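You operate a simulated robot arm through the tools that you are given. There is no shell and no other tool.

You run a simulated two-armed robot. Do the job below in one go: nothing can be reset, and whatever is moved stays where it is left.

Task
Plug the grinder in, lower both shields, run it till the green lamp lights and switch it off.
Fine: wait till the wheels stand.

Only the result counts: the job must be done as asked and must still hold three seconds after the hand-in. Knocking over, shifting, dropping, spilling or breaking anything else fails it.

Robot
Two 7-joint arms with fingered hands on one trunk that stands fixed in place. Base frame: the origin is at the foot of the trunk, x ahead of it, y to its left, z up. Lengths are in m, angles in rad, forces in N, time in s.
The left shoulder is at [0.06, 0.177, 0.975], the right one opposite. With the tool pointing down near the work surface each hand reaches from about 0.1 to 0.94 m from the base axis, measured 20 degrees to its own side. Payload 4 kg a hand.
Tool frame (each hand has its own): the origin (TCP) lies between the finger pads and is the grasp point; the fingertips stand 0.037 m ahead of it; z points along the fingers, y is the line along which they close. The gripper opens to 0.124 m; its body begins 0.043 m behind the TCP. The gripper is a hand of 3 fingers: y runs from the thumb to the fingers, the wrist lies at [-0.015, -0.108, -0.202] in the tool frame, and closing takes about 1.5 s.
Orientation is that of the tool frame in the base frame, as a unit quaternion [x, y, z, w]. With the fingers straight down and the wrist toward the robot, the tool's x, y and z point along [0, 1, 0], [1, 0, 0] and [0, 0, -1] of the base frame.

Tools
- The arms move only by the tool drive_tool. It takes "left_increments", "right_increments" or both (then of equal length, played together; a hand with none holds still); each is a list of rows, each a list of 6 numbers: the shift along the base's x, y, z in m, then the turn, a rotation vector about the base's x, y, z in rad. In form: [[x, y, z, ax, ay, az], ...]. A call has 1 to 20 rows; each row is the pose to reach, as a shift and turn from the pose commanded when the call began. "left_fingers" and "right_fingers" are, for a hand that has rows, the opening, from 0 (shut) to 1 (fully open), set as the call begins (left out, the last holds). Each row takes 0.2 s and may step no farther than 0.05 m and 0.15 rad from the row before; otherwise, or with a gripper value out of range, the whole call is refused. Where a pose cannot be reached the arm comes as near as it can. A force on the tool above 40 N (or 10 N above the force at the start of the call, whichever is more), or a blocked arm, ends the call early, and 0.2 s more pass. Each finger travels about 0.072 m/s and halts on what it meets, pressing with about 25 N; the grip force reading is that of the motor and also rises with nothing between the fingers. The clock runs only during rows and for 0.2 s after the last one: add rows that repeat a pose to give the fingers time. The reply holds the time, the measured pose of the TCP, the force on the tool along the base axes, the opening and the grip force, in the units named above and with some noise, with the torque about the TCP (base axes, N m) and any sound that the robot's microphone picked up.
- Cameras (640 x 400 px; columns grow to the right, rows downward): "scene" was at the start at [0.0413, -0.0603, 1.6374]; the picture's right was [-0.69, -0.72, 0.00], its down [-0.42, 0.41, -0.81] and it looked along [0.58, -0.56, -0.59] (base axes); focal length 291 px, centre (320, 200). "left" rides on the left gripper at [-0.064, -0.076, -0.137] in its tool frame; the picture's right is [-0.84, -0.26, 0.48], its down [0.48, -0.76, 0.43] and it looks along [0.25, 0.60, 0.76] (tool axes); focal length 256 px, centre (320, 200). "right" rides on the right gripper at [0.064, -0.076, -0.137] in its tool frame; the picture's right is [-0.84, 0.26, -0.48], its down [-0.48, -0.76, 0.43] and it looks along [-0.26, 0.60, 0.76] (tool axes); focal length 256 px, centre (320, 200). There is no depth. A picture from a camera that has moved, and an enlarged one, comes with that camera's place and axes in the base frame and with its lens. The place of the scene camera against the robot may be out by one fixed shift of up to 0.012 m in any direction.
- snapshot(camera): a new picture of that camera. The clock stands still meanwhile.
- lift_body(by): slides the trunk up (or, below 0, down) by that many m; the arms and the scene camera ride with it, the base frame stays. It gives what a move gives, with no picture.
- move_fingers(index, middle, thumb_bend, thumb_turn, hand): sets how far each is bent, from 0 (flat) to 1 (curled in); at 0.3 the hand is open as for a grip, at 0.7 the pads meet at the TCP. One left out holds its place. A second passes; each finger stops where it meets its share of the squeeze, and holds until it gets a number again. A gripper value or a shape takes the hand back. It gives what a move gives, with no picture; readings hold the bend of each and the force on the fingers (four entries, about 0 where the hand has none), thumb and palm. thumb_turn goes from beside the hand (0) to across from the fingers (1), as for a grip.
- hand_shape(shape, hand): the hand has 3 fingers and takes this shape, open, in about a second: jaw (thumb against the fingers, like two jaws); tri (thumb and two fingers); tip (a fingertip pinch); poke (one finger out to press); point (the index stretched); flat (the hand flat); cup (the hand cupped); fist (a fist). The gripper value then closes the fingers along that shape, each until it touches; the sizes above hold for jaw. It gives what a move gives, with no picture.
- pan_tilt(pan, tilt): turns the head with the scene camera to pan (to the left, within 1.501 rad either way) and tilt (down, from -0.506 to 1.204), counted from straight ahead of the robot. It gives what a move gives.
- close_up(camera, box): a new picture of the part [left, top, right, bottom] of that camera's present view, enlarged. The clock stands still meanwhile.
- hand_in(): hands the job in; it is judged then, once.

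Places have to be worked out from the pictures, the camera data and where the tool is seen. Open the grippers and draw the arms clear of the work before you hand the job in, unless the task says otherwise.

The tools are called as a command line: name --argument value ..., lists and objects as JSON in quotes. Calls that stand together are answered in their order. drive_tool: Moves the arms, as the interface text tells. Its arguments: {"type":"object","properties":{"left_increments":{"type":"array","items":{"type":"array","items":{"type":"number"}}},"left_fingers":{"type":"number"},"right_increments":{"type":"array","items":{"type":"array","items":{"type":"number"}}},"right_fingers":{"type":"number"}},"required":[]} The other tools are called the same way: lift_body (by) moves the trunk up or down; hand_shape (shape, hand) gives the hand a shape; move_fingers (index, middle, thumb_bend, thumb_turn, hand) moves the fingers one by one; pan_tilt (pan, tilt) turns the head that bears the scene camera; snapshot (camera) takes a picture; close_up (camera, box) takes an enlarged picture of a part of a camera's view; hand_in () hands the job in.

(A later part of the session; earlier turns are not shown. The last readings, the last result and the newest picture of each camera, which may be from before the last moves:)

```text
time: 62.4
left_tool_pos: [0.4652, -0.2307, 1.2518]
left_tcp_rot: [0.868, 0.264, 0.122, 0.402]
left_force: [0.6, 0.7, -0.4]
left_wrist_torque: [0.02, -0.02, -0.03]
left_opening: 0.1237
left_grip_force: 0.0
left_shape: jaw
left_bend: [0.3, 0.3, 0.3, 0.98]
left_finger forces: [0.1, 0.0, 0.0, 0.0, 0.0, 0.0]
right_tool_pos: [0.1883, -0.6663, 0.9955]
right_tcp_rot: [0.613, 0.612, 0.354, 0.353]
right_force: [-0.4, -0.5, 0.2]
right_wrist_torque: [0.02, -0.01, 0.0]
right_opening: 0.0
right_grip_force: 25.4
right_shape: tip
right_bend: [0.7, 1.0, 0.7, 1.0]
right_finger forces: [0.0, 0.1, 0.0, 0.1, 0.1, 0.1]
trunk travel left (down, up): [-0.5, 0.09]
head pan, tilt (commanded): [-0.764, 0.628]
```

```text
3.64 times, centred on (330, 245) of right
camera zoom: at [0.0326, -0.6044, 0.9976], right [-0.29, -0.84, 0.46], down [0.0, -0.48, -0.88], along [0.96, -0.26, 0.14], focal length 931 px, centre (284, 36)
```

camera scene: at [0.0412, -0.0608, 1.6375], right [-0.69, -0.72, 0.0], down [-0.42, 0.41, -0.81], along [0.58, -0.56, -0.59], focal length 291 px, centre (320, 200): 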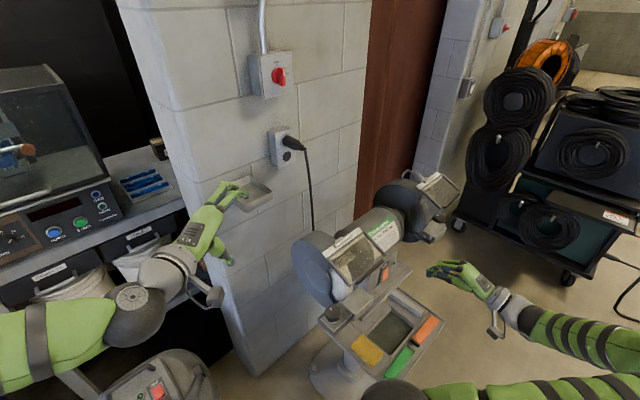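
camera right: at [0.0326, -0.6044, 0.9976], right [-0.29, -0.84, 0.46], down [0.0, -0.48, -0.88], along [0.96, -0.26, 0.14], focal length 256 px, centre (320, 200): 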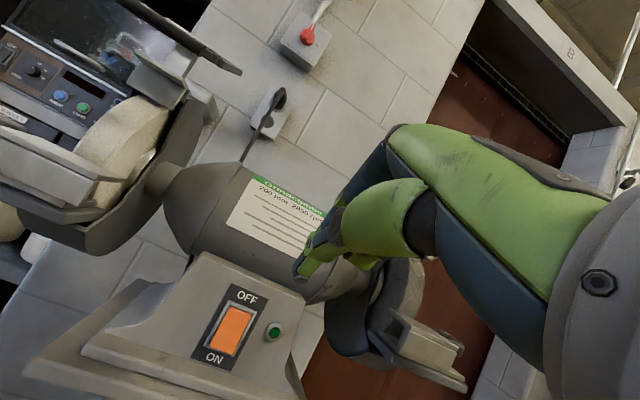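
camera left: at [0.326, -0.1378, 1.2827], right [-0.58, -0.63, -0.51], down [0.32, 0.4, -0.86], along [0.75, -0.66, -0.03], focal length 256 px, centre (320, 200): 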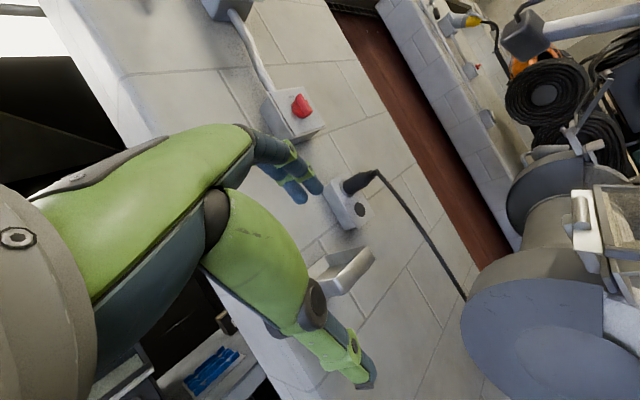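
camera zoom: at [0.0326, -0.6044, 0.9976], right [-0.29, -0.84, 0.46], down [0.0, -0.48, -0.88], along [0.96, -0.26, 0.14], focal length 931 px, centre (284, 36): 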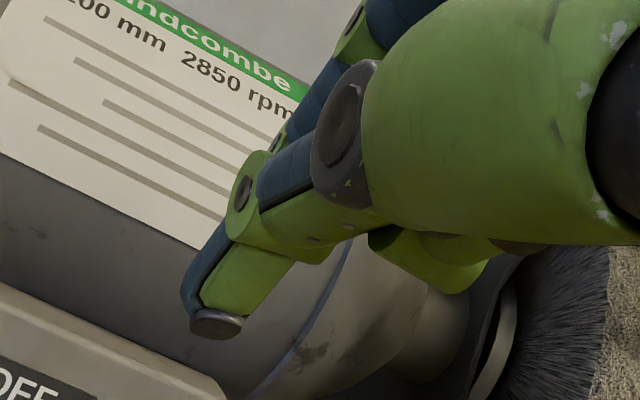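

Rocker centre refined to ≈[0.350, -0.669, 0.855], about 26×53 mm, so the ON half is centred at z≈0.842. I'll bring the fingertip in front of the lower half, 3–4 cm short of it.

drive_tool --right_increments '[[0, -0.002, -0.035, 0, 0, 0], [0, -0.004, -0.075, 0, 0, 0], [0.01, -0.006, -0.115, 0, 0, 0], [0.03, -0.008, -0.143, 0, 0, 0], [0.055, -0.0096, -0.143, 0, 0, 0], [0.082, -0.0096, -0.143, 0, 0, 0], [0.082, -0.0096, -0.143, 0, 0, 0]]'

snapshot --camera "right"

close_up --camera "scene" --box '[340, 220, 460, 330]'

```text
time: 64.0
left_tool_pos: [0.4661, -0.2304, 1.2519]
left_tcp_rot: [0.868, 0.264, 0.122, 0.402]
left_force: [0.1, 0.1, -0.1]
left_wrist_torque: [0.05, 0.01, -0.02]
left_opening: 0.1235
left_grip_force: 0.1
left_shape: jaw
left_bend: [0.3, 0.3, 0.3, 0.98]
left_finger forces: [0.0, 0.1, 0.1, 0.0, 0.1, 0.0]
right_tool_pos: [0.2683, -0.677, 0.8518]
right_tcp_rot: [0.612, 0.613, 0.354, 0.353]
right_force: [-0.1, 0.1, 0.1]
right_wrist_torque: [0.0, 0.02, 0.01]
right_opening: 0.0002
right_grip_force: 24.4
right_shape: tip
right_bend: [0.7, 1.0, 0.7, 1.0]
right_finger forces: [0.0, 0.1, 0.1, 0.0, 0.0, 0.1]
trunk travel left (down, up): [-0.5, 0.09]
head pan, tilt (commanded): [-0.764, 0.628]
```

```text
taken
camera right: at [0.1124, -0.6148, 0.8539], right [-0.29, -0.84, 0.46], down [0.0, -0.48, -0.88], along [0.96, -0.26, 0.14], focal length 256 px, centre (320, 200)
```

right: 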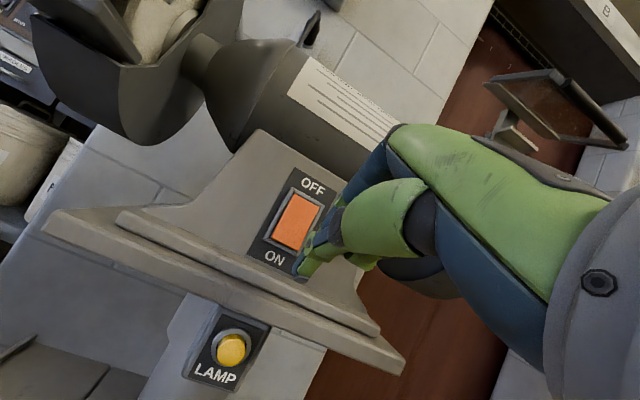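

```text
3.64 times, centred on (400, 275) of scene
camera zoom: at [0.0412, -0.0603, 1.6374], right [-0.69, -0.72, 0.0], down [-0.42, 0.41, -0.81], along [0.58, -0.56, -0.59], focal length 1059 px, centre (29, -73)
```

zoom: 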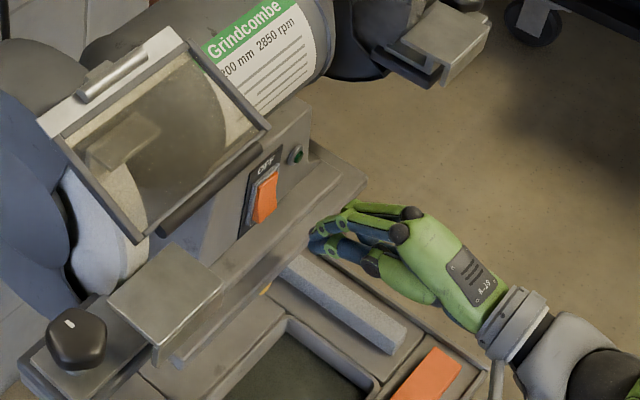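

The fingertip is in front of the rocker. There's also a yellow "LAMP" button below the ledge, which I must not touch. I'll zoom to check the fingertip against the ON half.

close_up --camera "right" --box '[235, 150, 365, 300]'

```text
2.67 times, centred on (300, 225) of right
camera zoom: at [0.1124, -0.6148, 0.8539], right [-0.29, -0.84, 0.46], down [0.0, -0.48, -0.88], along [0.96, -0.26, 0.14], focal length 683 px, centre (373, 133)
```

zoom: 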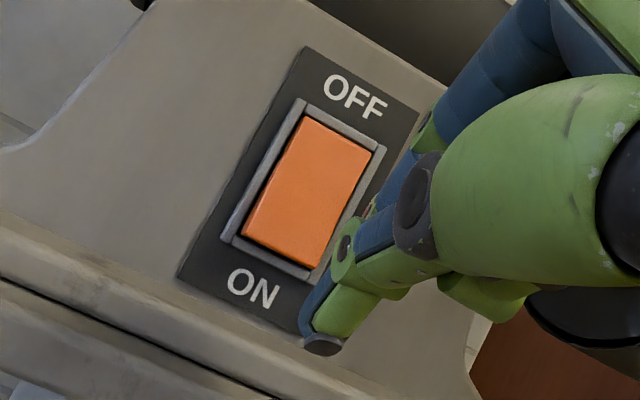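

The ON half's centre is about 4.5 mm toward +y of my fingertip line. I'll correct that and advance gently until contact.

drive_tool --right_increments '[[0.01, 0.005, -0.001, 0, 0, 0], [0.022, 0.005, -0.001, 0, 0, 0], [0.03, 0.005, -0.001, 0, 0, 0], [0.034, 0.005, -0.001, 0, 0, 0], [0.038, 0.005, -0.001, 0, 0, 0], [0.041, 0.005, -0.001, 0, 0, 0]]'

close_up --camera "right" --box '[235, 150, 365, 300]'

```text
time: 65.4
left_tool_pos: [0.4656, -0.2316, 1.2519]
left_tcp_rot: [0.868, 0.264, 0.123, 0.403]
left_force: [0.6, 0.4, -0.2]
left_wrist_torque: [0.0, 0.01, 0.01]
left_opening: 0.1239
left_grip_force: 0.2
left_shape: jaw
left_bend: [0.3, 0.3, 0.3, 0.98]
left_finger forces: [0.0, 0.0, 0.0, 0.1, 0.0, 0.0]
right_tool_pos: [0.3112, -0.6699, 0.8508]
right_tcp_rot: [0.613, 0.612, 0.353, 0.353]
right_force: [0.1, -0.6, -0.3]
right_wrist_torque: [0.03, 0.01, -0.01]
right_opening: 0.0
right_grip_force: 25.2
right_shape: tip
right_bend: [0.7, 1.0, 0.7, 1.0]
right_finger forces: [0.0, 0.0, 0.1, 0.1, 0.0, 0.0]
trunk travel left (down, up): [-0.5, 0.09]
head pan, tilt (commanded): [-0.764, 0.628]
heard: click
```

```text
2.67 times, centred on (300, 225) of right
camera zoom: at [0.155, -0.6068, 0.8531], right [-0.29, -0.84, 0.46], down [0.0, -0.48, -0.88], along [0.96, -0.25, 0.14], focal length 683 px, centre (373, 133)
```

zoom: 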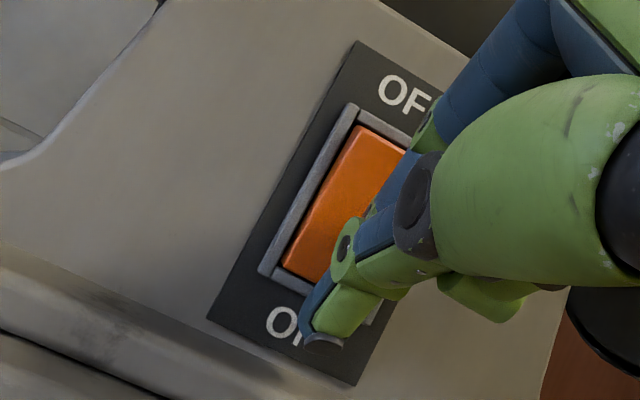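

A click was heard and the rocker tilted, but there is no motor sound so far. I'll withdraw a little, wait a moment and listen.

drive_tool --right_increments '[[-0.02, 0, 0.0, 0, 0, 0], [-0.05, 0, 0.0, 0, 0, 0], [-0.05, 0, 0.0, 0, 0, 0], [-0.05, 0, 0.0, 0, 0, 0], [-0.05, 0, 0.0, 0, 0, 0]]'

close_up --camera "right" --box '[215, 130, 375, 310]'

close_up --camera "scene" --box '[340, 220, 460, 330]'

```text
time: 66.6
left_tool_pos: [0.4672, -0.2307, 1.2523]
left_tcp_rot: [0.868, 0.263, 0.123, 0.403]
left_force: [0.0, -0.5, 1.0]
left_wrist_torque: [-0.04, -0.01, 0.02]
left_opening: 0.1238
left_grip_force: 0.1
left_shape: jaw
left_bend: [0.3, 0.3, 0.3, 0.98]
left_finger forces: [0.0, 0.0, 0.0, 0.1, 0.0, 0.0]
right_tool_pos: [0.262, -0.6698, 0.8517]
right_tcp_rot: [0.612, 0.612, 0.354, 0.354]
right_force: [0.2, 0.3, 1.4]
right_wrist_torque: [-0.01, 0.0, 0.03]
right_opening: 0.0001
right_grip_force: 25.1
right_shape: tip
right_bend: [0.7, 1.0, 0.7, 1.0]
right_finger forces: [0.0, 0.1, 0.1, 0.0, 0.0, 0.0]
trunk travel left (down, up): [-0.5, 0.09]
head pan, tilt (commanded): [-0.764, 0.628]
```

```text
2.22 times, centred on (295, 220) of right
camera zoom: at [0.106, -0.6058, 0.8537], right [-0.29, -0.84, 0.46], down [0.0, -0.48, -0.88], along [0.96, -0.26, 0.14], focal length 569 px, centre (376, 156)
```

zoom: 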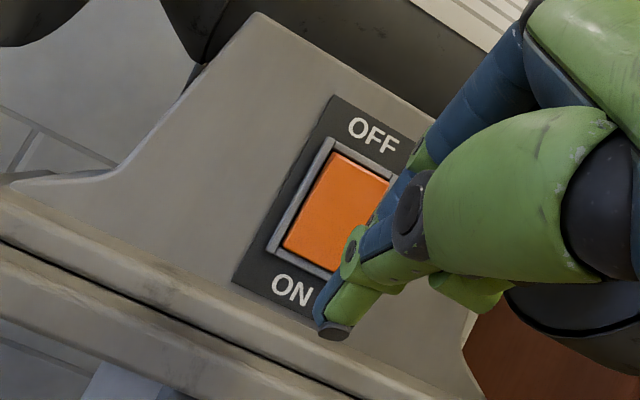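

```text
3.64 times, centred on (400, 275) of scene
camera zoom: at [0.0412, -0.0603, 1.6374], right [-0.69, -0.72, 0.0], down [-0.42, 0.41, -0.81], along [0.58, -0.56, -0.59], focal length 1059 px, centre (29, -73)
```

zoom: 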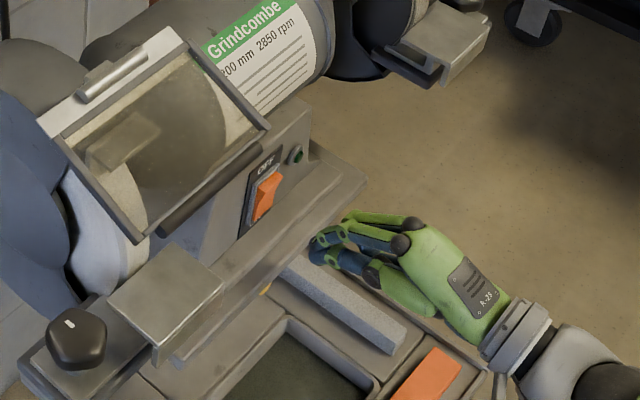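

Nothing runs and the lamp stays dark, so the isolator does feed this socket. I'll switch the rocker back OFF first (press its upper half) so the machine won't start when I energise it.

drive_tool --right_increments '[[0, 0, 0.016, 0, 0, 0], [0, 0, 0.031, 0, 0, 0], [0.015, 0, 0.031, 0, 0, 0], [0.03, 0, 0.031, 0, 0, 0], [0.038, 0, 0.031, 0, 0, 0], [0.043, 0, 0.031, 0, 0, 0], [0.047, 0, 0.031, 0, 0, 0], [0.05, 0, 0.031, 0, 0, 0]]'

close_up --camera "right" --box '[215, 130, 375, 310]'

```text
time: 68.4
left_tool_pos: [0.4659, -0.2304, 1.2522]
left_tcp_rot: [0.867, 0.264, 0.123, 0.404]
left_force: [-0.7, 0.7, 0.5]
left_wrist_torque: [0.0, 0.03, 0.0]
left_opening: 0.1239
left_grip_force: 0.0
left_shape: jaw
left_bend: [0.3, 0.3, 0.3, 0.98]
left_finger forces: [0.0, 0.1, 0.0, 0.1, 0.0, 0.0]
right_tool_pos: [0.3104, -0.6683, 0.883]
right_tcp_rot: [0.613, 0.612, 0.353, 0.354]
right_force: [-8.0, 1.3, 3.1]
right_wrist_torque: [0.03, 0.01, 0.02]
right_opening: 0.0002
right_grip_force: 24.9
right_shape: tip
right_bend: [0.7, 1.0, 0.7, 1.0]
right_finger forces: [0.0, 0.0, 0.0, 0.0, 0.0, 0.0]
trunk travel left (down, up): [-0.5, 0.09]
head pan, tilt (commanded): [-0.764, 0.628]
heard: click
```

```text
2.22 times, centred on (295, 220) of right
camera zoom: at [0.154, -0.6072, 0.885], right [-0.29, -0.84, 0.46], down [0.0, -0.48, -0.88], along [0.96, -0.26, 0.14], focal length 569 px, centre (376, 156)
```

zoom: 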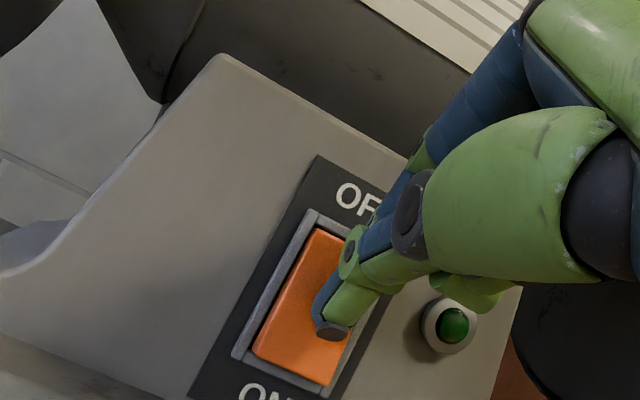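

It clicked back to OFF. Now I'll back away from the panel, rise well in front of the shields, and head for the isolator.

drive_tool --right_increments '[[-0.03, 0, 0, 0, 0, 0], [-0.07, 0, 0.01, 0, 0, 0], [-0.11, 0, 0.04, 0, 0, 0], [-0.13, 0.0, 0.08, 0, 0, 0], [-0.13, 0.01, 0.125, 0, 0, 0], [-0.13, 0.02, 0.17, 0, 0, 0], [-0.13, 0.03, 0.215, 0, 0, 0], [-0.13, 0.04, 0.26, 0, 0, 0], [-0.13, 0.05, 0.305, 0, 0, 0], [-0.13, 0.06, 0.35, 0, 0, 0], [-0.13, 0.07, 0.395, 0, 0, 0], [-0.13, 0.08, 0.44, 0, 0, 0], [-0.13, 0.09, 0.485, 0, 0, 0], [-0.12, 0.1, 0.53, 0, 0, 0], [-0.09, 0.11, 0.565, 0, 0, 0], [-0.05, 0.12, 0.585, 0, 0, 0]]'

snapshot --camera "right"

close_up --camera "left" --box '[250, 60, 350, 150]'

snapshot --camera "scene"

```text
time: 71.8
left_tool_pos: [0.4665, -0.232, 1.2528]
left_tcp_rot: [0.868, 0.264, 0.122, 0.402]
left_force: [0.6, 0.5, 0.2]
left_wrist_torque: [0.01, 0.02, 0.02]
left_opening: 0.1236
left_grip_force: 0.1
left_shape: jaw
left_bend: [0.3, 0.3, 0.3, 0.98]
left_finger forces: [0.0, 0.0, 0.0, 0.0, 0.1, 0.0]
right_tool_pos: [0.2627, -0.5476, 1.4649]
right_tcp_rot: [0.613, 0.612, 0.354, 0.353]
right_force: [-0.2, -1.1, 0.1]
right_wrist_torque: [0.01, -0.03, -0.01]
right_opening: 0.0
right_grip_force: 25.2
right_shape: tip
right_bend: [0.7, 1.0, 0.7, 1.0]
right_finger forces: [0.0, 0.0, 0.0, 0.1, 0.1, 0.0]
trunk travel left (down, up): [-0.5, 0.09]
head pan, tilt (commanded): [-0.764, 0.628]
```

```text
taken
camera right: at [0.1068, -0.4868, 1.4675], right [-0.29, -0.84, 0.46], down [0.0, -0.48, -0.88], along [0.96, -0.26, 0.14], focal length 256 px, centre (320, 200)
```

right: 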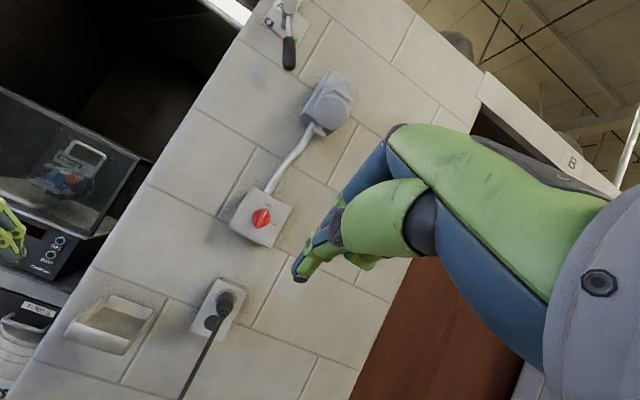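

```text
4.44 times, centred on (300, 105) of left
camera zoom: at [0.3292, -0.1392, 1.2814], right [-0.58, -0.64, -0.51], down [0.31, 0.4, -0.86], along [0.75, -0.66, -0.03], focal length 1138 px, centre (409, 622)
```

zoom: 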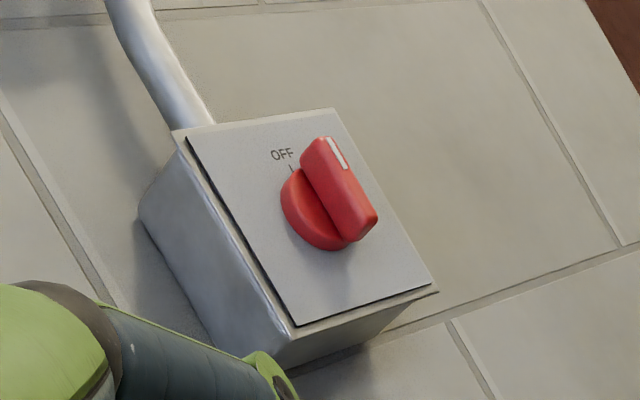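

```text
taken
camera scene: at [0.042, -0.0603, 1.6374], right [-0.69, -0.72, 0.0], down [-0.42, 0.41, -0.81], along [0.58, -0.56, -0.59], focal length 291 px, centre (320, 200)
```

scene: 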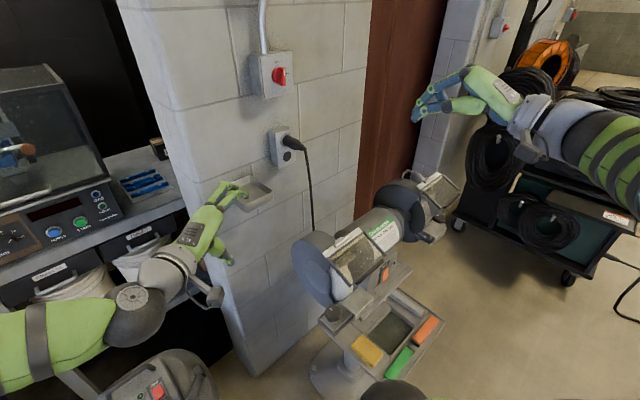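

I'll zoom on the isolator from the right camera to triangulate the knob.

close_up --camera "right" --box '[220, 180, 300, 255]'

```text
5.33 times, centred on (260, 218) of right
camera zoom: at [0.1068, -0.4868, 1.4675], right [-0.29, -0.84, 0.46], down [0.0, -0.48, -0.88], along [0.96, -0.26, 0.14], focal length 1365 px, centre (640, 107)
```

zoom: 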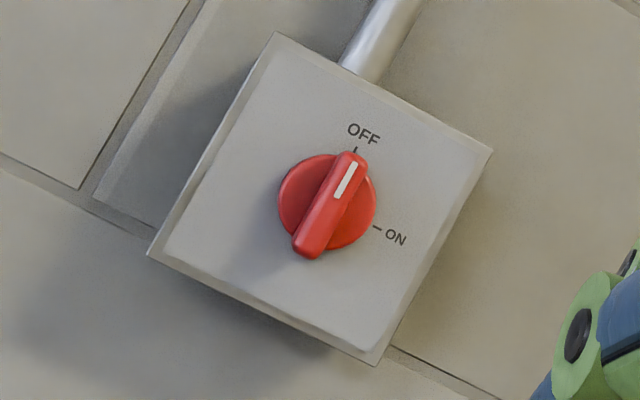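

The knob centre is at y≈-0.544, z≈1.451, with the plate at x≈0.694 and the handle bar front at x≈0.671. I'll level the fingers (pointing straight at the wall) and approach to the left of the bar's upper half, stopping about 3 cm short.

drive_tool --right_increments '[[0.02, 0.003, 0.002, 0, -0.13, 0], [0.06, 0.006, 0.004, 0, -0.26, 0], [0.1, 0.009, 0.006, 0, -0.39, 0], [0.145, 0.012, 0.008, 0, -0.5236, 0], [0.19, 0.015, 0.01, 0, -0.5236, 0], [0.235, 0.018, 0.012, 0, -0.5236, 0], [0.28, 0.021, 0.013, 0, -0.5236, 0], [0.31, 0.0235, 0.0144, 0, -0.5236, 0], [0.337, 0.0256, 0.0144, 0, -0.5236, 0], [0.337, 0.0256, 0.0144, 0, -0.5236, 0]]'

snapshot --camera "right"

close_up --camera "left" --box '[240, 40, 380, 150]'

snapshot --camera "scene"

```text
time: 74.0
left_tool_pos: [0.4653, -0.2306, 1.2526]
left_tcp_rot: [0.868, 0.264, 0.122, 0.403]
left_force: [0.6, -0.6, 0.2]
left_wrist_torque: [0.0, 0.0, 0.01]
left_opening: 0.1236
left_grip_force: 0.1
left_shape: jaw
left_bend: [0.3, 0.3, 0.3, 0.98]
left_finger forces: [0.0, 0.1, 0.0, 0.0, 0.0, 0.0]
right_tool_pos: [0.5986, -0.5248, 1.4805]
right_tcp_rot: [0.5, 0.5, 0.501, 0.5]
right_force: [-0.4, 0.8, -0.5]
right_wrist_torque: [0.03, 0.03, 0.02]
right_opening: 0.0
right_grip_force: 24.7
right_shape: tip
right_bend: [0.7, 1.0, 0.7, 1.0]
right_finger forces: [0.0, 0.0, 0.0, 0.0, 0.0, 0.0]
trunk travel left (down, up): [-0.5, 0.09]
head pan, tilt (commanded): [-0.764, 0.628]
```

```text
taken
camera right: at [0.4636, -0.4629, 1.4049], right [-0.48, -0.84, 0.26], down [0.43, -0.48, -0.76], along [0.76, -0.26, 0.6], focal length 256 px, centre (320, 200)
```

right: 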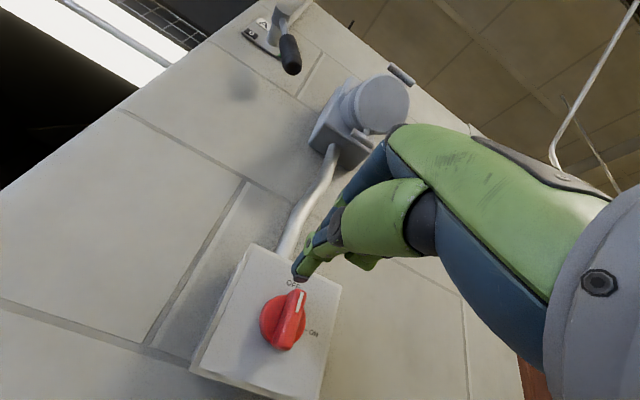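

```text
3.64 times, centred on (310, 95) of left
camera zoom: at [0.3283, -0.1391, 1.2817], right [-0.58, -0.64, -0.51], down [0.31, 0.4, -0.86], along [0.75, -0.66, -0.03], focal length 931 px, centre (356, 582)
```

zoom: 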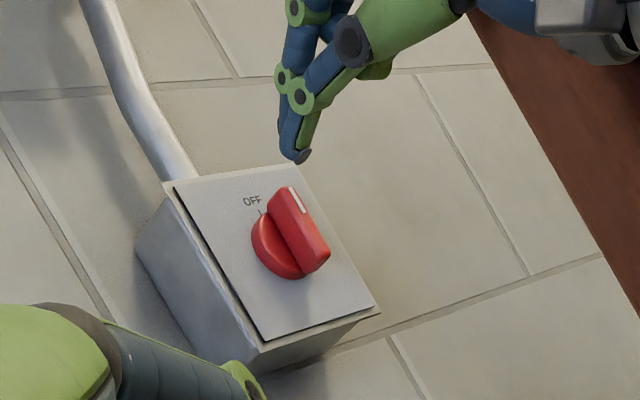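

```text
taken
camera scene: at [0.0409, -0.0603, 1.6374], right [-0.69, -0.72, 0.0], down [-0.42, 0.41, -0.81], along [0.58, -0.56, -0.59], focal length 291 px, centre (320, 200)
```

scene: 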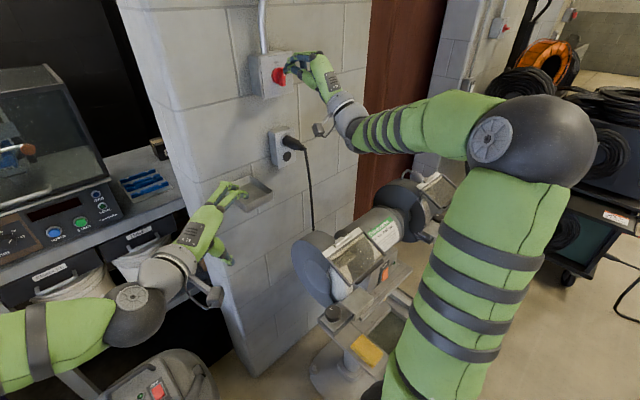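

The prong lines up to the left of the bar's upper half as intended. I'll advance to engage beside the bar (tip to x≈0.68, short of the disc).

drive_tool --right_increments '[[0.012, 0, 0.001, 0, 0, 0], [0.024, 0, 0.002, 0, 0, 0], [0.036, 0, 0.002, 0, 0, 0], [0.046, 0, 0.002, 0, 0, 0], [0.046, 0, 0.002, 0, 0, 0]]'

close_up --camera "right" --box '[240, 220, 400, 390]'

close_up --camera "left" --box '[260, 60, 350, 140]'

```text
time: 75.2
left_tool_pos: [0.4657, -0.2303, 1.2522]
left_tcp_rot: [0.868, 0.263, 0.122, 0.403]
left_force: [0.0, -0.4, -0.9]
left_wrist_torque: [0.01, 0.0, 0.03]
left_opening: 0.1239
left_grip_force: 0.0
left_shape: jaw
left_bend: [0.3, 0.3, 0.3, 0.98]
left_finger forces: [0.1, 0.0, 0.0, 0.0, 0.0, 0.0]
right_tool_pos: [0.6433, -0.5237, 1.4811]
right_tcp_rot: [0.5, 0.5, 0.5, 0.5]
right_force: [-0.1, -0.9, -0.1]
right_wrist_torque: [0.02, 0.0, 0.0]
right_opening: 0.0001
right_grip_force: 24.8
right_shape: tip
right_bend: [0.7, 1.0, 0.7, 1.0]
right_finger forces: [0.0, 0.0, 0.0, 0.1, 0.1, 0.0]
trunk travel left (down, up): [-0.5, 0.09]
head pan, tilt (commanded): [-0.764, 0.628]
```

```text
2.35 times, centred on (320, 305) of right
camera zoom: at [0.508, -0.4614, 1.4058], right [-0.48, -0.84, 0.26], down [0.43, -0.48, -0.76], along [0.76, -0.26, 0.6], focal length 602 px, centre (320, -47)
```

zoom: 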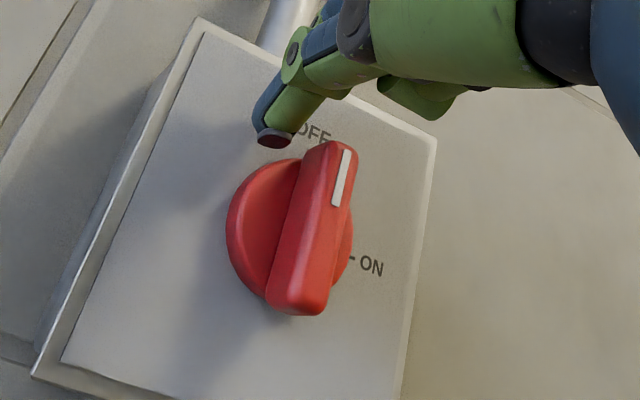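

```text
5.00 times, centred on (305, 100) of left
camera zoom: at [0.3287, -0.1392, 1.2816], right [-0.58, -0.64, -0.51], down [0.31, 0.4, -0.86], along [0.75, -0.66, -0.03], focal length 1280 px, centre (395, 700)
```

zoom: 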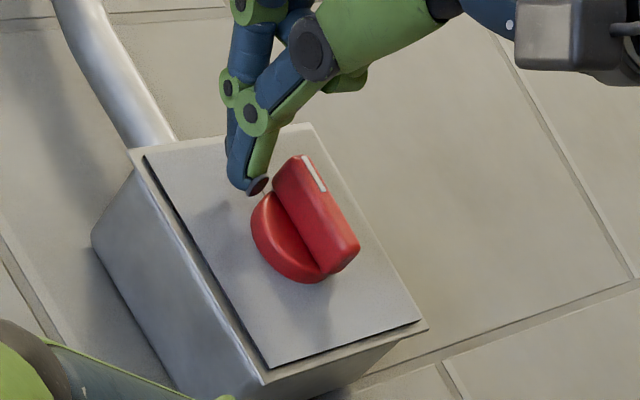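

The tip is beside the bar but level with its very top end. I'll lower 7 mm for a better lever point, then push sideways (toward -y) through about the first 45°.

drive_tool --right_increments '[[0, 0, -0.004, 0, 0, 0], [0, 0, -0.007, 0, 0, 0], [0, -0.005, -0.007, 0, 0, 0], [0, -0.0095, -0.005, 0, 0, 0], [0, -0.0145, -0.003, 0, 0, 0], [0, -0.0195, -0.002, 0, 0, 0]]'

close_up --camera "right" --box '[240, 220, 400, 390]'

close_up --camera "left" --box '[260, 60, 350, 140]'

```text
time: 76.6
left_tool_pos: [0.4667, -0.2308, 1.2514]
left_tcp_rot: [0.868, 0.263, 0.122, 0.404]
left_force: [-0.2, -0.1, -0.5]
left_wrist_torque: [-0.01, -0.04, 0.02]
left_opening: 0.1238
left_grip_force: 0.0
left_shape: jaw
left_bend: [0.3, 0.3, 0.3, 0.98]
left_finger forces: [0.0, 0.1, 0.0, 0.0, 0.1, 0.0]
right_tool_pos: [0.643, -0.543, 1.4812]
right_tcp_rot: [0.501, 0.5, 0.501, 0.499]
right_force: [0.6, 0.9, 0.0]
right_wrist_torque: [0.02, -0.02, 0.04]
right_opening: 0.0
right_grip_force: 24.9
right_shape: tip
right_bend: [0.7, 1.0, 0.7, 1.0]
right_finger forces: [0.1, 0.0, 0.0, 0.0, 0.0, 0.0]
trunk travel left (down, up): [-0.5, 0.09]
head pan, tilt (commanded): [-0.764, 0.628]
```

```text
2.35 times, centred on (320, 305) of right
camera zoom: at [0.5073, -0.4806, 1.4049], right [-0.48, -0.84, 0.26], down [0.43, -0.48, -0.76], along [0.76, -0.25, 0.6], focal length 602 px, centre (320, -47)
```

zoom: 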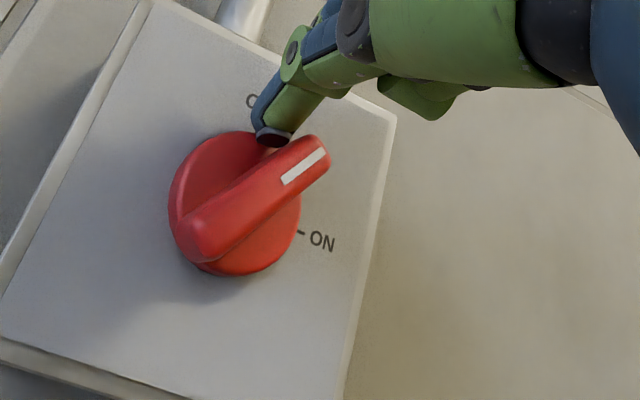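

```text
5.00 times, centred on (305, 100) of left
camera zoom: at [0.3288, -0.139, 1.2816], right [-0.58, -0.64, -0.51], down [0.31, 0.4, -0.86], along [0.75, -0.66, -0.03], focal length 1280 px, centre (395, 700)
```

zoom: 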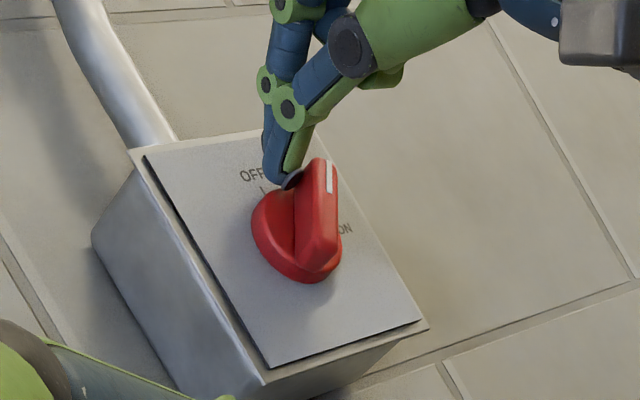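

The handle has turned about 45° with little force. I'll continue pushing around and down to the ON position.

drive_tool --right_increments '[[0, -0.005, -0.0005, 0, 0, 0], [0, -0.0095, -0.002, 0, 0, 0], [0, -0.0135, -0.0045, 0, 0, 0], [0, -0.017, -0.0075, 0, 0, 0], [0, -0.019, -0.0105, 0, 0, 0], [0, -0.02, -0.013, 0, 0, 0], [0, -0.021, -0.0155, 0, 0, 0]]'

close_up --camera "right" --box '[220, 220, 380, 390]'

close_up --camera "left" --box '[260, 60, 350, 140]'

```text
time: 78.2
left_tool_pos: [0.4658, -0.2309, 1.252]
left_tcp_rot: [0.867, 0.264, 0.123, 0.403]
left_force: [0.1, -0.1, -0.7]
left_wrist_torque: [0.01, 0.03, 0.02]
left_opening: 0.1237
left_grip_force: 0.2
left_shape: jaw
left_bend: [0.3, 0.3, 0.3, 0.98]
left_finger forces: [0.1, 0.0, 0.0, 0.1, 0.0, 0.0]
right_tool_pos: [0.6422, -0.5626, 1.4675]
right_tcp_rot: [0.5, 0.5, 0.5, 0.5]
right_force: [3.3, 0.9, 7.4]
right_wrist_torque: [0.04, -0.34, -0.06]
right_opening: 0.0
right_grip_force: 25.0
right_shape: tip
right_bend: [0.7, 1.0, 0.72, 1.0]
right_finger forces: [0.1, 0.0, 0.0, 0.0, 0.0, 0.1]
trunk travel left (down, up): [-0.5, 0.09]
head pan, tilt (commanded): [-0.764, 0.628]
```

```text
2.35 times, centred on (300, 305) of right
camera zoom: at [0.5064, -0.5001, 1.3906], right [-0.48, -0.84, 0.26], down [0.44, -0.48, -0.76], along [0.76, -0.25, 0.6], focal length 602 px, centre (367, -47)
```

zoom: 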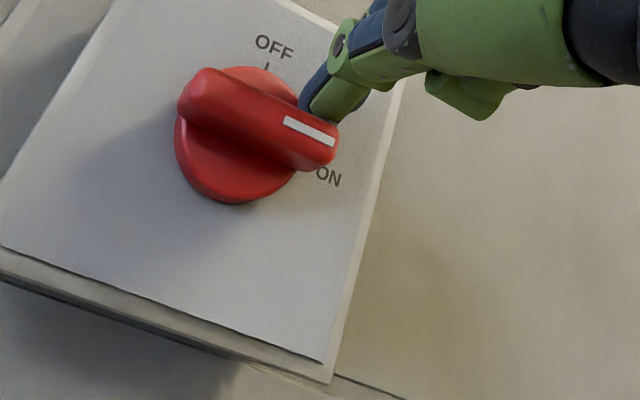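

```text
5.00 times, centred on (305, 100) of left
camera zoom: at [0.3286, -0.1386, 1.2818], right [-0.58, -0.64, -0.51], down [0.31, 0.4, -0.86], along [0.75, -0.66, -0.03], focal length 1280 px, centre (395, 700)
```

zoom: 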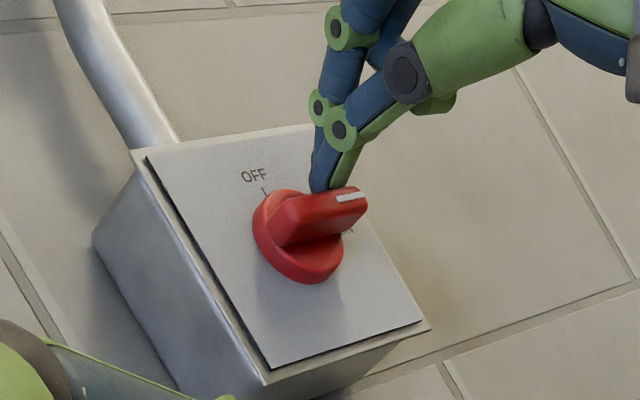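

The handle is now horizontal at ON within a few degrees, pressing back with 7 N. I'll press slightly further to be sure it is fully over, listening for a click.

drive_tool --right_increments '[[0, -0.0005, -0.003, 0, 0, 0], [0, -0.001, -0.006, 0, 0, 0], [0, -0.001, -0.008, 0, 0, 0]]'

close_up --camera "right" --box '[220, 220, 380, 390]'

close_up --camera "left" --box '[260, 60, 350, 140]'

```text
time: 79.0
left_tool_pos: [0.4655, -0.231, 1.2518]
left_tcp_rot: [0.868, 0.263, 0.122, 0.404]
left_force: [-0.3, 0.5, -0.1]
left_wrist_torque: [0.0, 0.0, 0.02]
left_opening: 0.1236
left_grip_force: 0.1
left_shape: jaw
left_bend: [0.3, 0.3, 0.3, 0.98]
left_finger forces: [0.1, 0.0, 0.1, 0.1, 0.0, 0.0]
right_tool_pos: [0.6422, -0.5644, 1.4593]
right_tcp_rot: [0.5, 0.499, 0.5, 0.501]
right_force: [0.4, -5.4, 12.1]
right_wrist_torque: [0.1, -0.18, -0.15]
right_opening: 0.0
right_grip_force: 24.5
right_shape: tip
right_bend: [0.7, 1.0, 0.74, 0.99]
right_finger forces: [0.0, 0.0, 0.0, 0.0, 0.0, 0.0]
trunk travel left (down, up): [-0.5, 0.09]
head pan, tilt (commanded): [-0.764, 0.628]
```

```text
2.35 times, centred on (300, 305) of right
camera zoom: at [0.5059, -0.5019, 1.3833], right [-0.48, -0.84, 0.26], down [0.44, -0.48, -0.76], along [0.76, -0.26, 0.6], focal length 602 px, centre (367, -47)
```

zoom: 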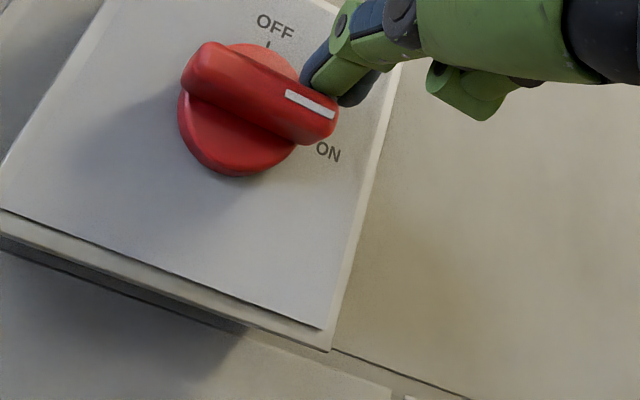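

```text
5.00 times, centred on (305, 100) of left
camera zoom: at [0.3281, -0.1385, 1.282], right [-0.58, -0.64, -0.51], down [0.31, 0.4, -0.86], along [0.75, -0.66, -0.03], focal length 1280 px, centre (395, 700)
```

zoom: 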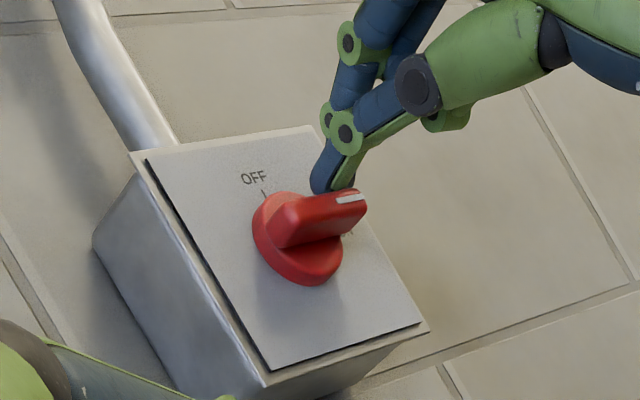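

The handle no longer moves: it's at its ON stop. I'll lift off and retract from the isolator.

drive_tool --right_increments '[[0, 0.002, 0.012, 0, 0, 0], [-0.01, 0.002, 0.02, 0, 0, 0], [-0.045, 0.002, 0.025, 0, 0, 0], [-0.085, 0.0, 0.025, 0, 0, 0], [-0.125, 0.0, 0.025, 0, 0, 0]]'

close_up --camera "right" --box '[220, 200, 340, 330]'

close_up --camera "left" --box '[260, 60, 350, 140]'

```text
time: 80.2
left_tool_pos: [0.4651, -0.2297, 1.2528]
left_tcp_rot: [0.867, 0.263, 0.123, 0.404]
left_force: [0.6, 0.1, 0.3]
left_wrist_torque: [-0.01, 0.03, 0.0]
left_opening: 0.1237
left_grip_force: 0.0
left_shape: jaw
left_bend: [0.3, 0.3, 0.3, 0.98]
left_finger forces: [0.1, 0.1, 0.0, 0.1, 0.0, 0.0]
right_tool_pos: [0.5175, -0.565, 1.4796]
right_tcp_rot: [0.5, 0.5, 0.5, 0.5]
right_force: [-0.2, 0.5, 0.1]
right_wrist_torque: [0.02, 0.02, 0.02]
right_opening: 0.0
right_grip_force: 25.0
right_shape: tip
right_bend: [0.7, 1.0, 0.75, 0.97]
right_finger forces: [0.0, 0.1, 0.0, 0.0, 0.0, 0.0]
trunk travel left (down, up): [-0.5, 0.09]
head pan, tilt (commanded): [-0.764, 0.628]
```

```text
3.08 times, centred on (280, 265) of right
camera zoom: at [0.3805, -0.5031, 1.404], right [-0.48, -0.84, 0.26], down [0.44, -0.48, -0.76], along [0.76, -0.25, 0.6], focal length 788 px, centre (443, 0)
```

zoom: 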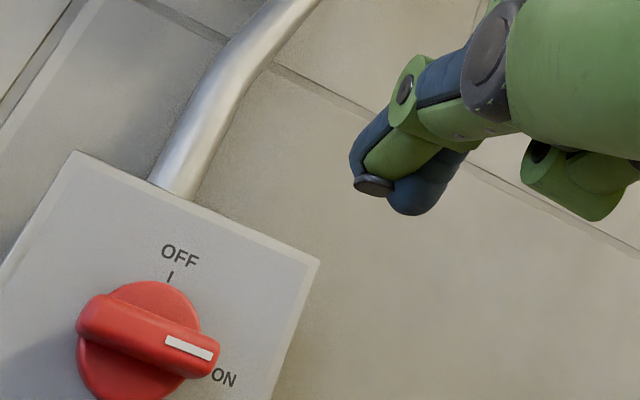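

```text
5.00 times, centred on (305, 100) of left
camera zoom: at [0.3277, -0.1388, 1.2819], right [-0.58, -0.64, -0.51], down [0.31, 0.4, -0.86], along [0.75, -0.66, -0.03], focal length 1280 px, centre (395, 700)
```

zoom: 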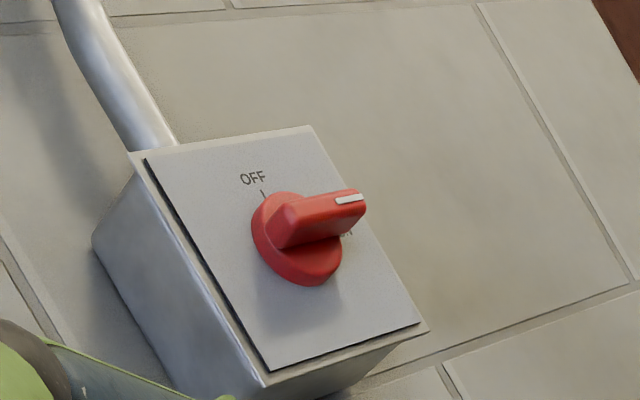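

The isolator is ON and nothing started, as expected with the rocker off. I'll re-form the fingertip shape and go back down in front of the rocker along the same clear route.

hand_shape --shape "tip" --hand "right"

drive_tool --right_increments '[[-0.045, -0.01, 0, 0, 0.13, 0], [-0.09, -0.025, 0, 0, 0.26, 0], [-0.135, -0.04, 0, 0, 0.39, 0], [-0.18, -0.055, 0, 0, 0.5236, 0], [-0.225, -0.07, 0, 0, 0.5236, 0], [-0.265, -0.085, -0.01, 0, 0.5236, 0], [-0.305, -0.095, -0.02, 0, 0.5236, 0], [-0.337, -0.105, -0.03, 0, 0.5236, 0]]' --right_fingers 0

snapshot --camera "scene"

```text
time: 81.1
left_tool_pos: [0.4667, -0.2305, 1.252]
left_tcp_rot: [0.868, 0.264, 0.123, 0.403]
left_force: [0.1, -0.4, 0.7]
left_wrist_torque: [0.02, 0.04, -0.02]
left_opening: 0.1238
left_grip_force: 0.1
left_shape: jaw
left_bend: [0.3, 0.3, 0.3, 0.98]
left_finger forces: [0.0, 0.0, 0.0, 0.0, 0.0, 0.1]
right_tool_pos: [0.5175, -0.5659, 1.4806]
right_tcp_rot: [0.5, 0.5, 0.5, 0.5]
right_force: [-1.0, -0.2, 1.0]
right_wrist_torque: [0.02, -0.01, 0.0]
right_opening: 0.1235
right_grip_force: 0.1
right_shape: tip
right_bend: [0.31, 0.98, 0.3, 0.98]
right_finger forces: [0.0, 0.0, 0.0, 0.0, 0.0, 0.0]
trunk travel left (down, up): [-0.5, 0.09]
head pan, tilt (commanded): [-0.764, 0.628]
```

```text
time: 82.9
left_tool_pos: [0.4667, -0.2314, 1.2531]
left_tcp_rot: [0.867, 0.264, 0.123, 0.404]
left_force: [0.6, -0.3, 0.1]
left_wrist_torque: [0.01, 0.04, 0.02]
left_opening: 0.1238
left_grip_force: 0.0
left_shape: jaw
left_bend: [0.3, 0.3, 0.3, 0.98]
left_finger forces: [0.0, 0.0, 0.0, 0.0, 0.0, 0.1]
right_tool_pos: [0.1801, -0.6694, 1.4525]
right_tcp_rot: [0.613, 0.612, 0.353, 0.353]
right_force: [-0.3, -0.6, 0.2]
right_wrist_torque: [-0.02, 0.0, 0.02]
right_opening: 0.0001
right_grip_force: 24.9
right_shape: tip
right_bend: [0.7, 1.0, 0.7, 1.0]
right_finger forces: [0.0, 0.0, 0.1, 0.0, 0.0, 0.0]
trunk travel left (down, up): [-0.5, 0.09]
head pan, tilt (commanded): [-0.764, 0.628]
```

```text
taken
camera scene: at [0.0412, -0.0609, 1.6374], right [-0.69, -0.72, 0.0], down [-0.42, 0.41, -0.81], along [0.58, -0.56, -0.59], focal length 291 px, centre (320, 200)
```

scene: 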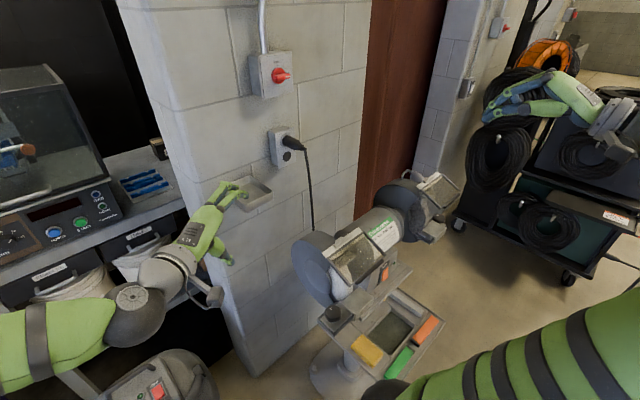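

I'll descend in front of the panel to the ON-press height.

drive_tool --right_increments '[[0, 0, -0.045, 0, 0, 0], [0, 0, -0.09, 0, 0, 0], [0, 0, -0.135, 0, 0, 0], [0, 0, -0.18, 0, 0, 0], [0, 0, -0.225, 0, 0, 0], [0, 0, -0.27, 0, 0, 0], [0, 0, -0.315, 0, 0, 0], [0, 0, -0.36, 0, 0, 0], [0, 0, -0.405, 0, 0, 0], [0, 0, -0.45, 0, 0, 0], [0, 0, -0.495, 0, 0, 0], [0, 0, -0.54, 0, 0, 0], [0, 0, -0.58, 0, 0, 0], [0.03, 0, -0.601, 0, 0, 0], [0.06, 0, -0.601, 0, 0, 0], [0.082, 0, -0.601, 0, 0, 0], [0.082, 0, -0.601, 0, 0, 0]]'

close_up --camera "right" --box '[215, 130, 375, 310]'

```text
time: 86.5
left_tool_pos: [0.4656, -0.2315, 1.2517]
left_tcp_rot: [0.868, 0.264, 0.123, 0.403]
left_force: [-0.3, 0.1, 0.4]
left_wrist_torque: [-0.01, 0.03, -0.03]
left_opening: 0.1236
left_grip_force: 0.1
left_shape: jaw
left_bend: [0.3, 0.3, 0.3, 0.98]
left_finger forces: [0.0, 0.1, 0.0, 0.0, 0.0, 0.0]
right_tool_pos: [0.2647, -0.6704, 0.852]
right_tcp_rot: [0.613, 0.612, 0.353, 0.353]
right_force: [0.6, 0.1, 0.5]
right_wrist_torque: [-0.02, -0.02, 0.01]
right_opening: 0.0
right_grip_force: 24.8
right_shape: tip
right_bend: [0.7, 1.0, 0.7, 1.0]
right_finger forces: [0.0, 0.1, 0.0, 0.0, 0.0, 0.1]
trunk travel left (down, up): [-0.5, 0.09]
head pan, tilt (commanded): [-0.764, 0.628]
```

```text
2.22 times, centred on (295, 220) of right
camera zoom: at [0.1091, -0.6076, 0.8545], right [-0.29, -0.84, 0.46], down [0.0, -0.48, -0.88], along [0.96, -0.26, 0.14], focal length 569 px, centre (376, 156)
```

zoom: 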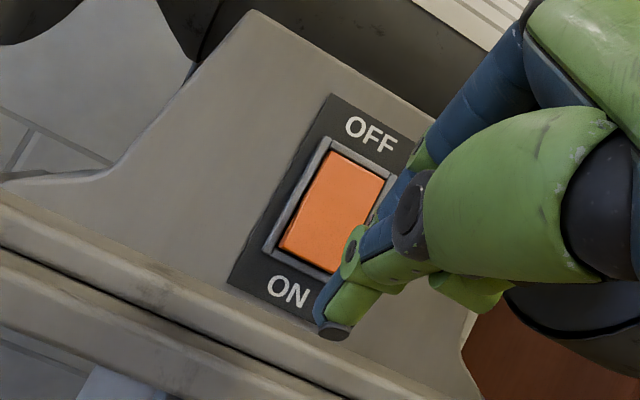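

The position is identical to the earlier ON press. Shields are down and the isolator is on, so I'll press the rocker ON.

drive_tool --right_increments '[[0.015, 0, 0, 0, 0, 0], [0.028, 0, 0, 0, 0, 0], [0.036, 0, 0, 0, 0, 0], [0.041, 0, 0, 0, 0, 0], [0.045, 0, 0, 0, 0, 0], [0.047, 0, 0, 0, 0, 0]]'

close_up --camera "right" --box '[215, 130, 375, 310]'

close_up --camera "scene" --box '[290, 160, 460, 310]'

```text
time: 87.9
left_tool_pos: [0.4651, -0.2307, 1.2513]
left_tcp_rot: [0.868, 0.264, 0.123, 0.402]
left_force: [-0.6, 0.4, 1.0]
left_wrist_torque: [0.01, 0.01, 0.0]
left_opening: 0.1237
left_grip_force: 0.1
left_shape: jaw
left_bend: [0.3, 0.3, 0.3, 0.98]
left_finger forces: [0.1, 0.0, 0.0, 0.0, 0.0, 0.0]
right_tool_pos: [0.3109, -0.6691, 0.8512]
right_tcp_rot: [0.612, 0.612, 0.355, 0.353]
right_force: [0.3, -0.8, -0.3]
right_wrist_torque: [0.0, 0.0, 0.07]
right_opening: 0.0
right_grip_force: 24.7
right_shape: tip
right_bend: [0.7, 1.0, 0.7, 1.0]
right_finger forces: [0.1, 0.1, 0.0, 0.1, 0.0, 0.1]
trunk travel left (down, up): [-0.5, 0.09]
head pan, tilt (commanded): [-0.764, 0.628]
heard: click
```

```text
2.22 times, centred on (295, 220) of right
camera zoom: at [0.1547, -0.6071, 0.8529], right [-0.29, -0.84, 0.46], down [0.0, -0.48, -0.88], along [0.96, -0.26, 0.14], focal length 569 px, centre (376, 156)
```

zoom: 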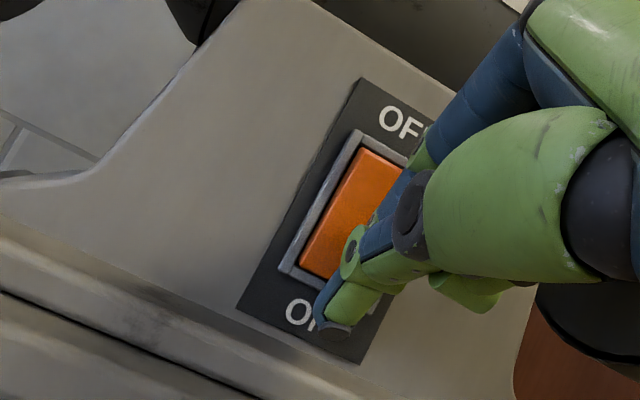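

```text
2.67 times, centred on (375, 235) of scene
camera zoom: at [0.0413, -0.0603, 1.6374], right [-0.69, -0.72, 0.0], down [-0.42, 0.41, -0.81], along [0.58, -0.56, -0.59], focal length 776 px, centre (173, 107)
```

zoom: 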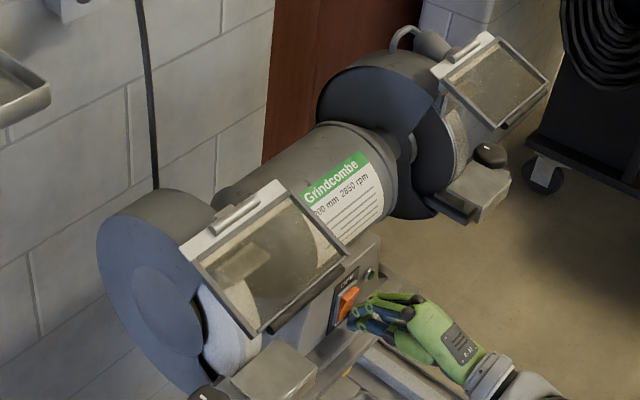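

Clicked ON. I'll back the finger off a few cm, wait, and listen and look for the lamp.

drive_tool --right_increments '[[-0.02, 0, 0.0, 0, 0, 0], [-0.047, 0, 0.0, 0, 0, 0], [-0.047, 0, 0.015, 0, 0, 0], [-0.047, 0, 0.031, 0, 0, 0], [-0.047, 0, 0.031, 0, 0, 0]]'

close_up --camera "right" --box '[215, 130, 375, 310]'

close_up --camera "scene" --box '[365, 245, 405, 295]'

```text
time: 89.1
left_tool_pos: [0.4668, -0.2309, 1.2527]
left_tcp_rot: [0.868, 0.264, 0.123, 0.403]
left_force: [0.1, -0.6, 0.1]
left_wrist_torque: [0.0, -0.01, 0.0]
left_opening: 0.1237
left_grip_force: 0.0
left_shape: jaw
left_bend: [0.3, 0.3, 0.3, 0.98]
left_finger forces: [0.0, 0.1, 0.0, 0.0, 0.0, 0.1]
right_tool_pos: [0.264, -0.6692, 0.8835]
right_tcp_rot: [0.612, 0.613, 0.354, 0.353]
right_force: [-0.1, 0.2, 0.0]
right_wrist_torque: [-0.02, -0.01, -0.02]
right_opening: 0.0
right_grip_force: 25.5
right_shape: tip
right_bend: [0.7, 1.0, 0.7, 1.0]
right_finger forces: [0.0, 0.0, 0.0, 0.0, 0.1, 0.1]
trunk travel left (down, up): [-0.5, 0.09]
head pan, tilt (commanded): [-0.764, 0.628]
```

```text
2.22 times, centred on (295, 220) of right
camera zoom: at [0.1083, -0.6071, 0.8857], right [-0.29, -0.84, 0.46], down [0.0, -0.48, -0.88], along [0.96, -0.25, 0.14], focal length 569 px, centre (376, 156)
```

zoom: 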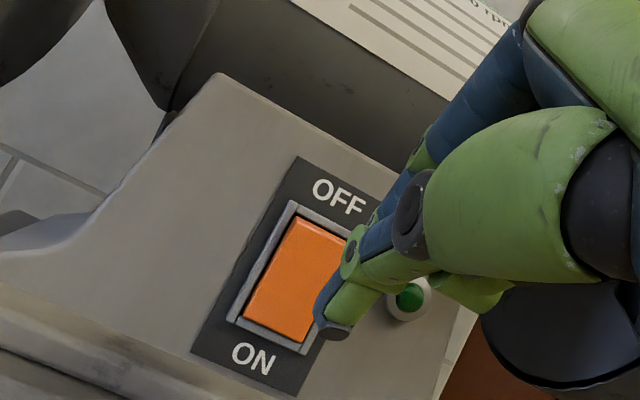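

```text
8.00 times, centred on (385, 270) of scene
camera zoom: at [0.0413, -0.0604, 1.6374], right [-0.69, -0.72, 0.0], down [-0.42, 0.41, -0.81], along [0.58, -0.56, -0.59], focal length 2330 px, centre (-200, -360)
```

zoom: 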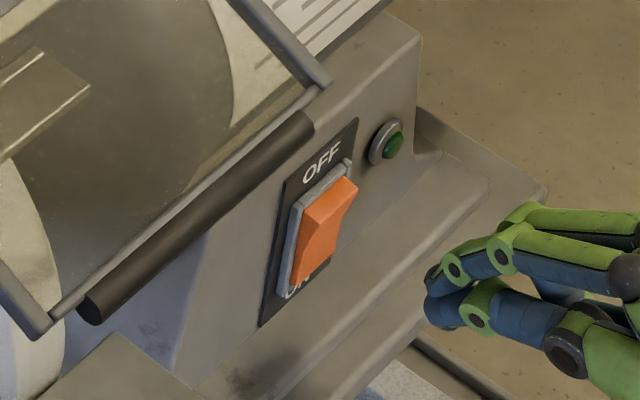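

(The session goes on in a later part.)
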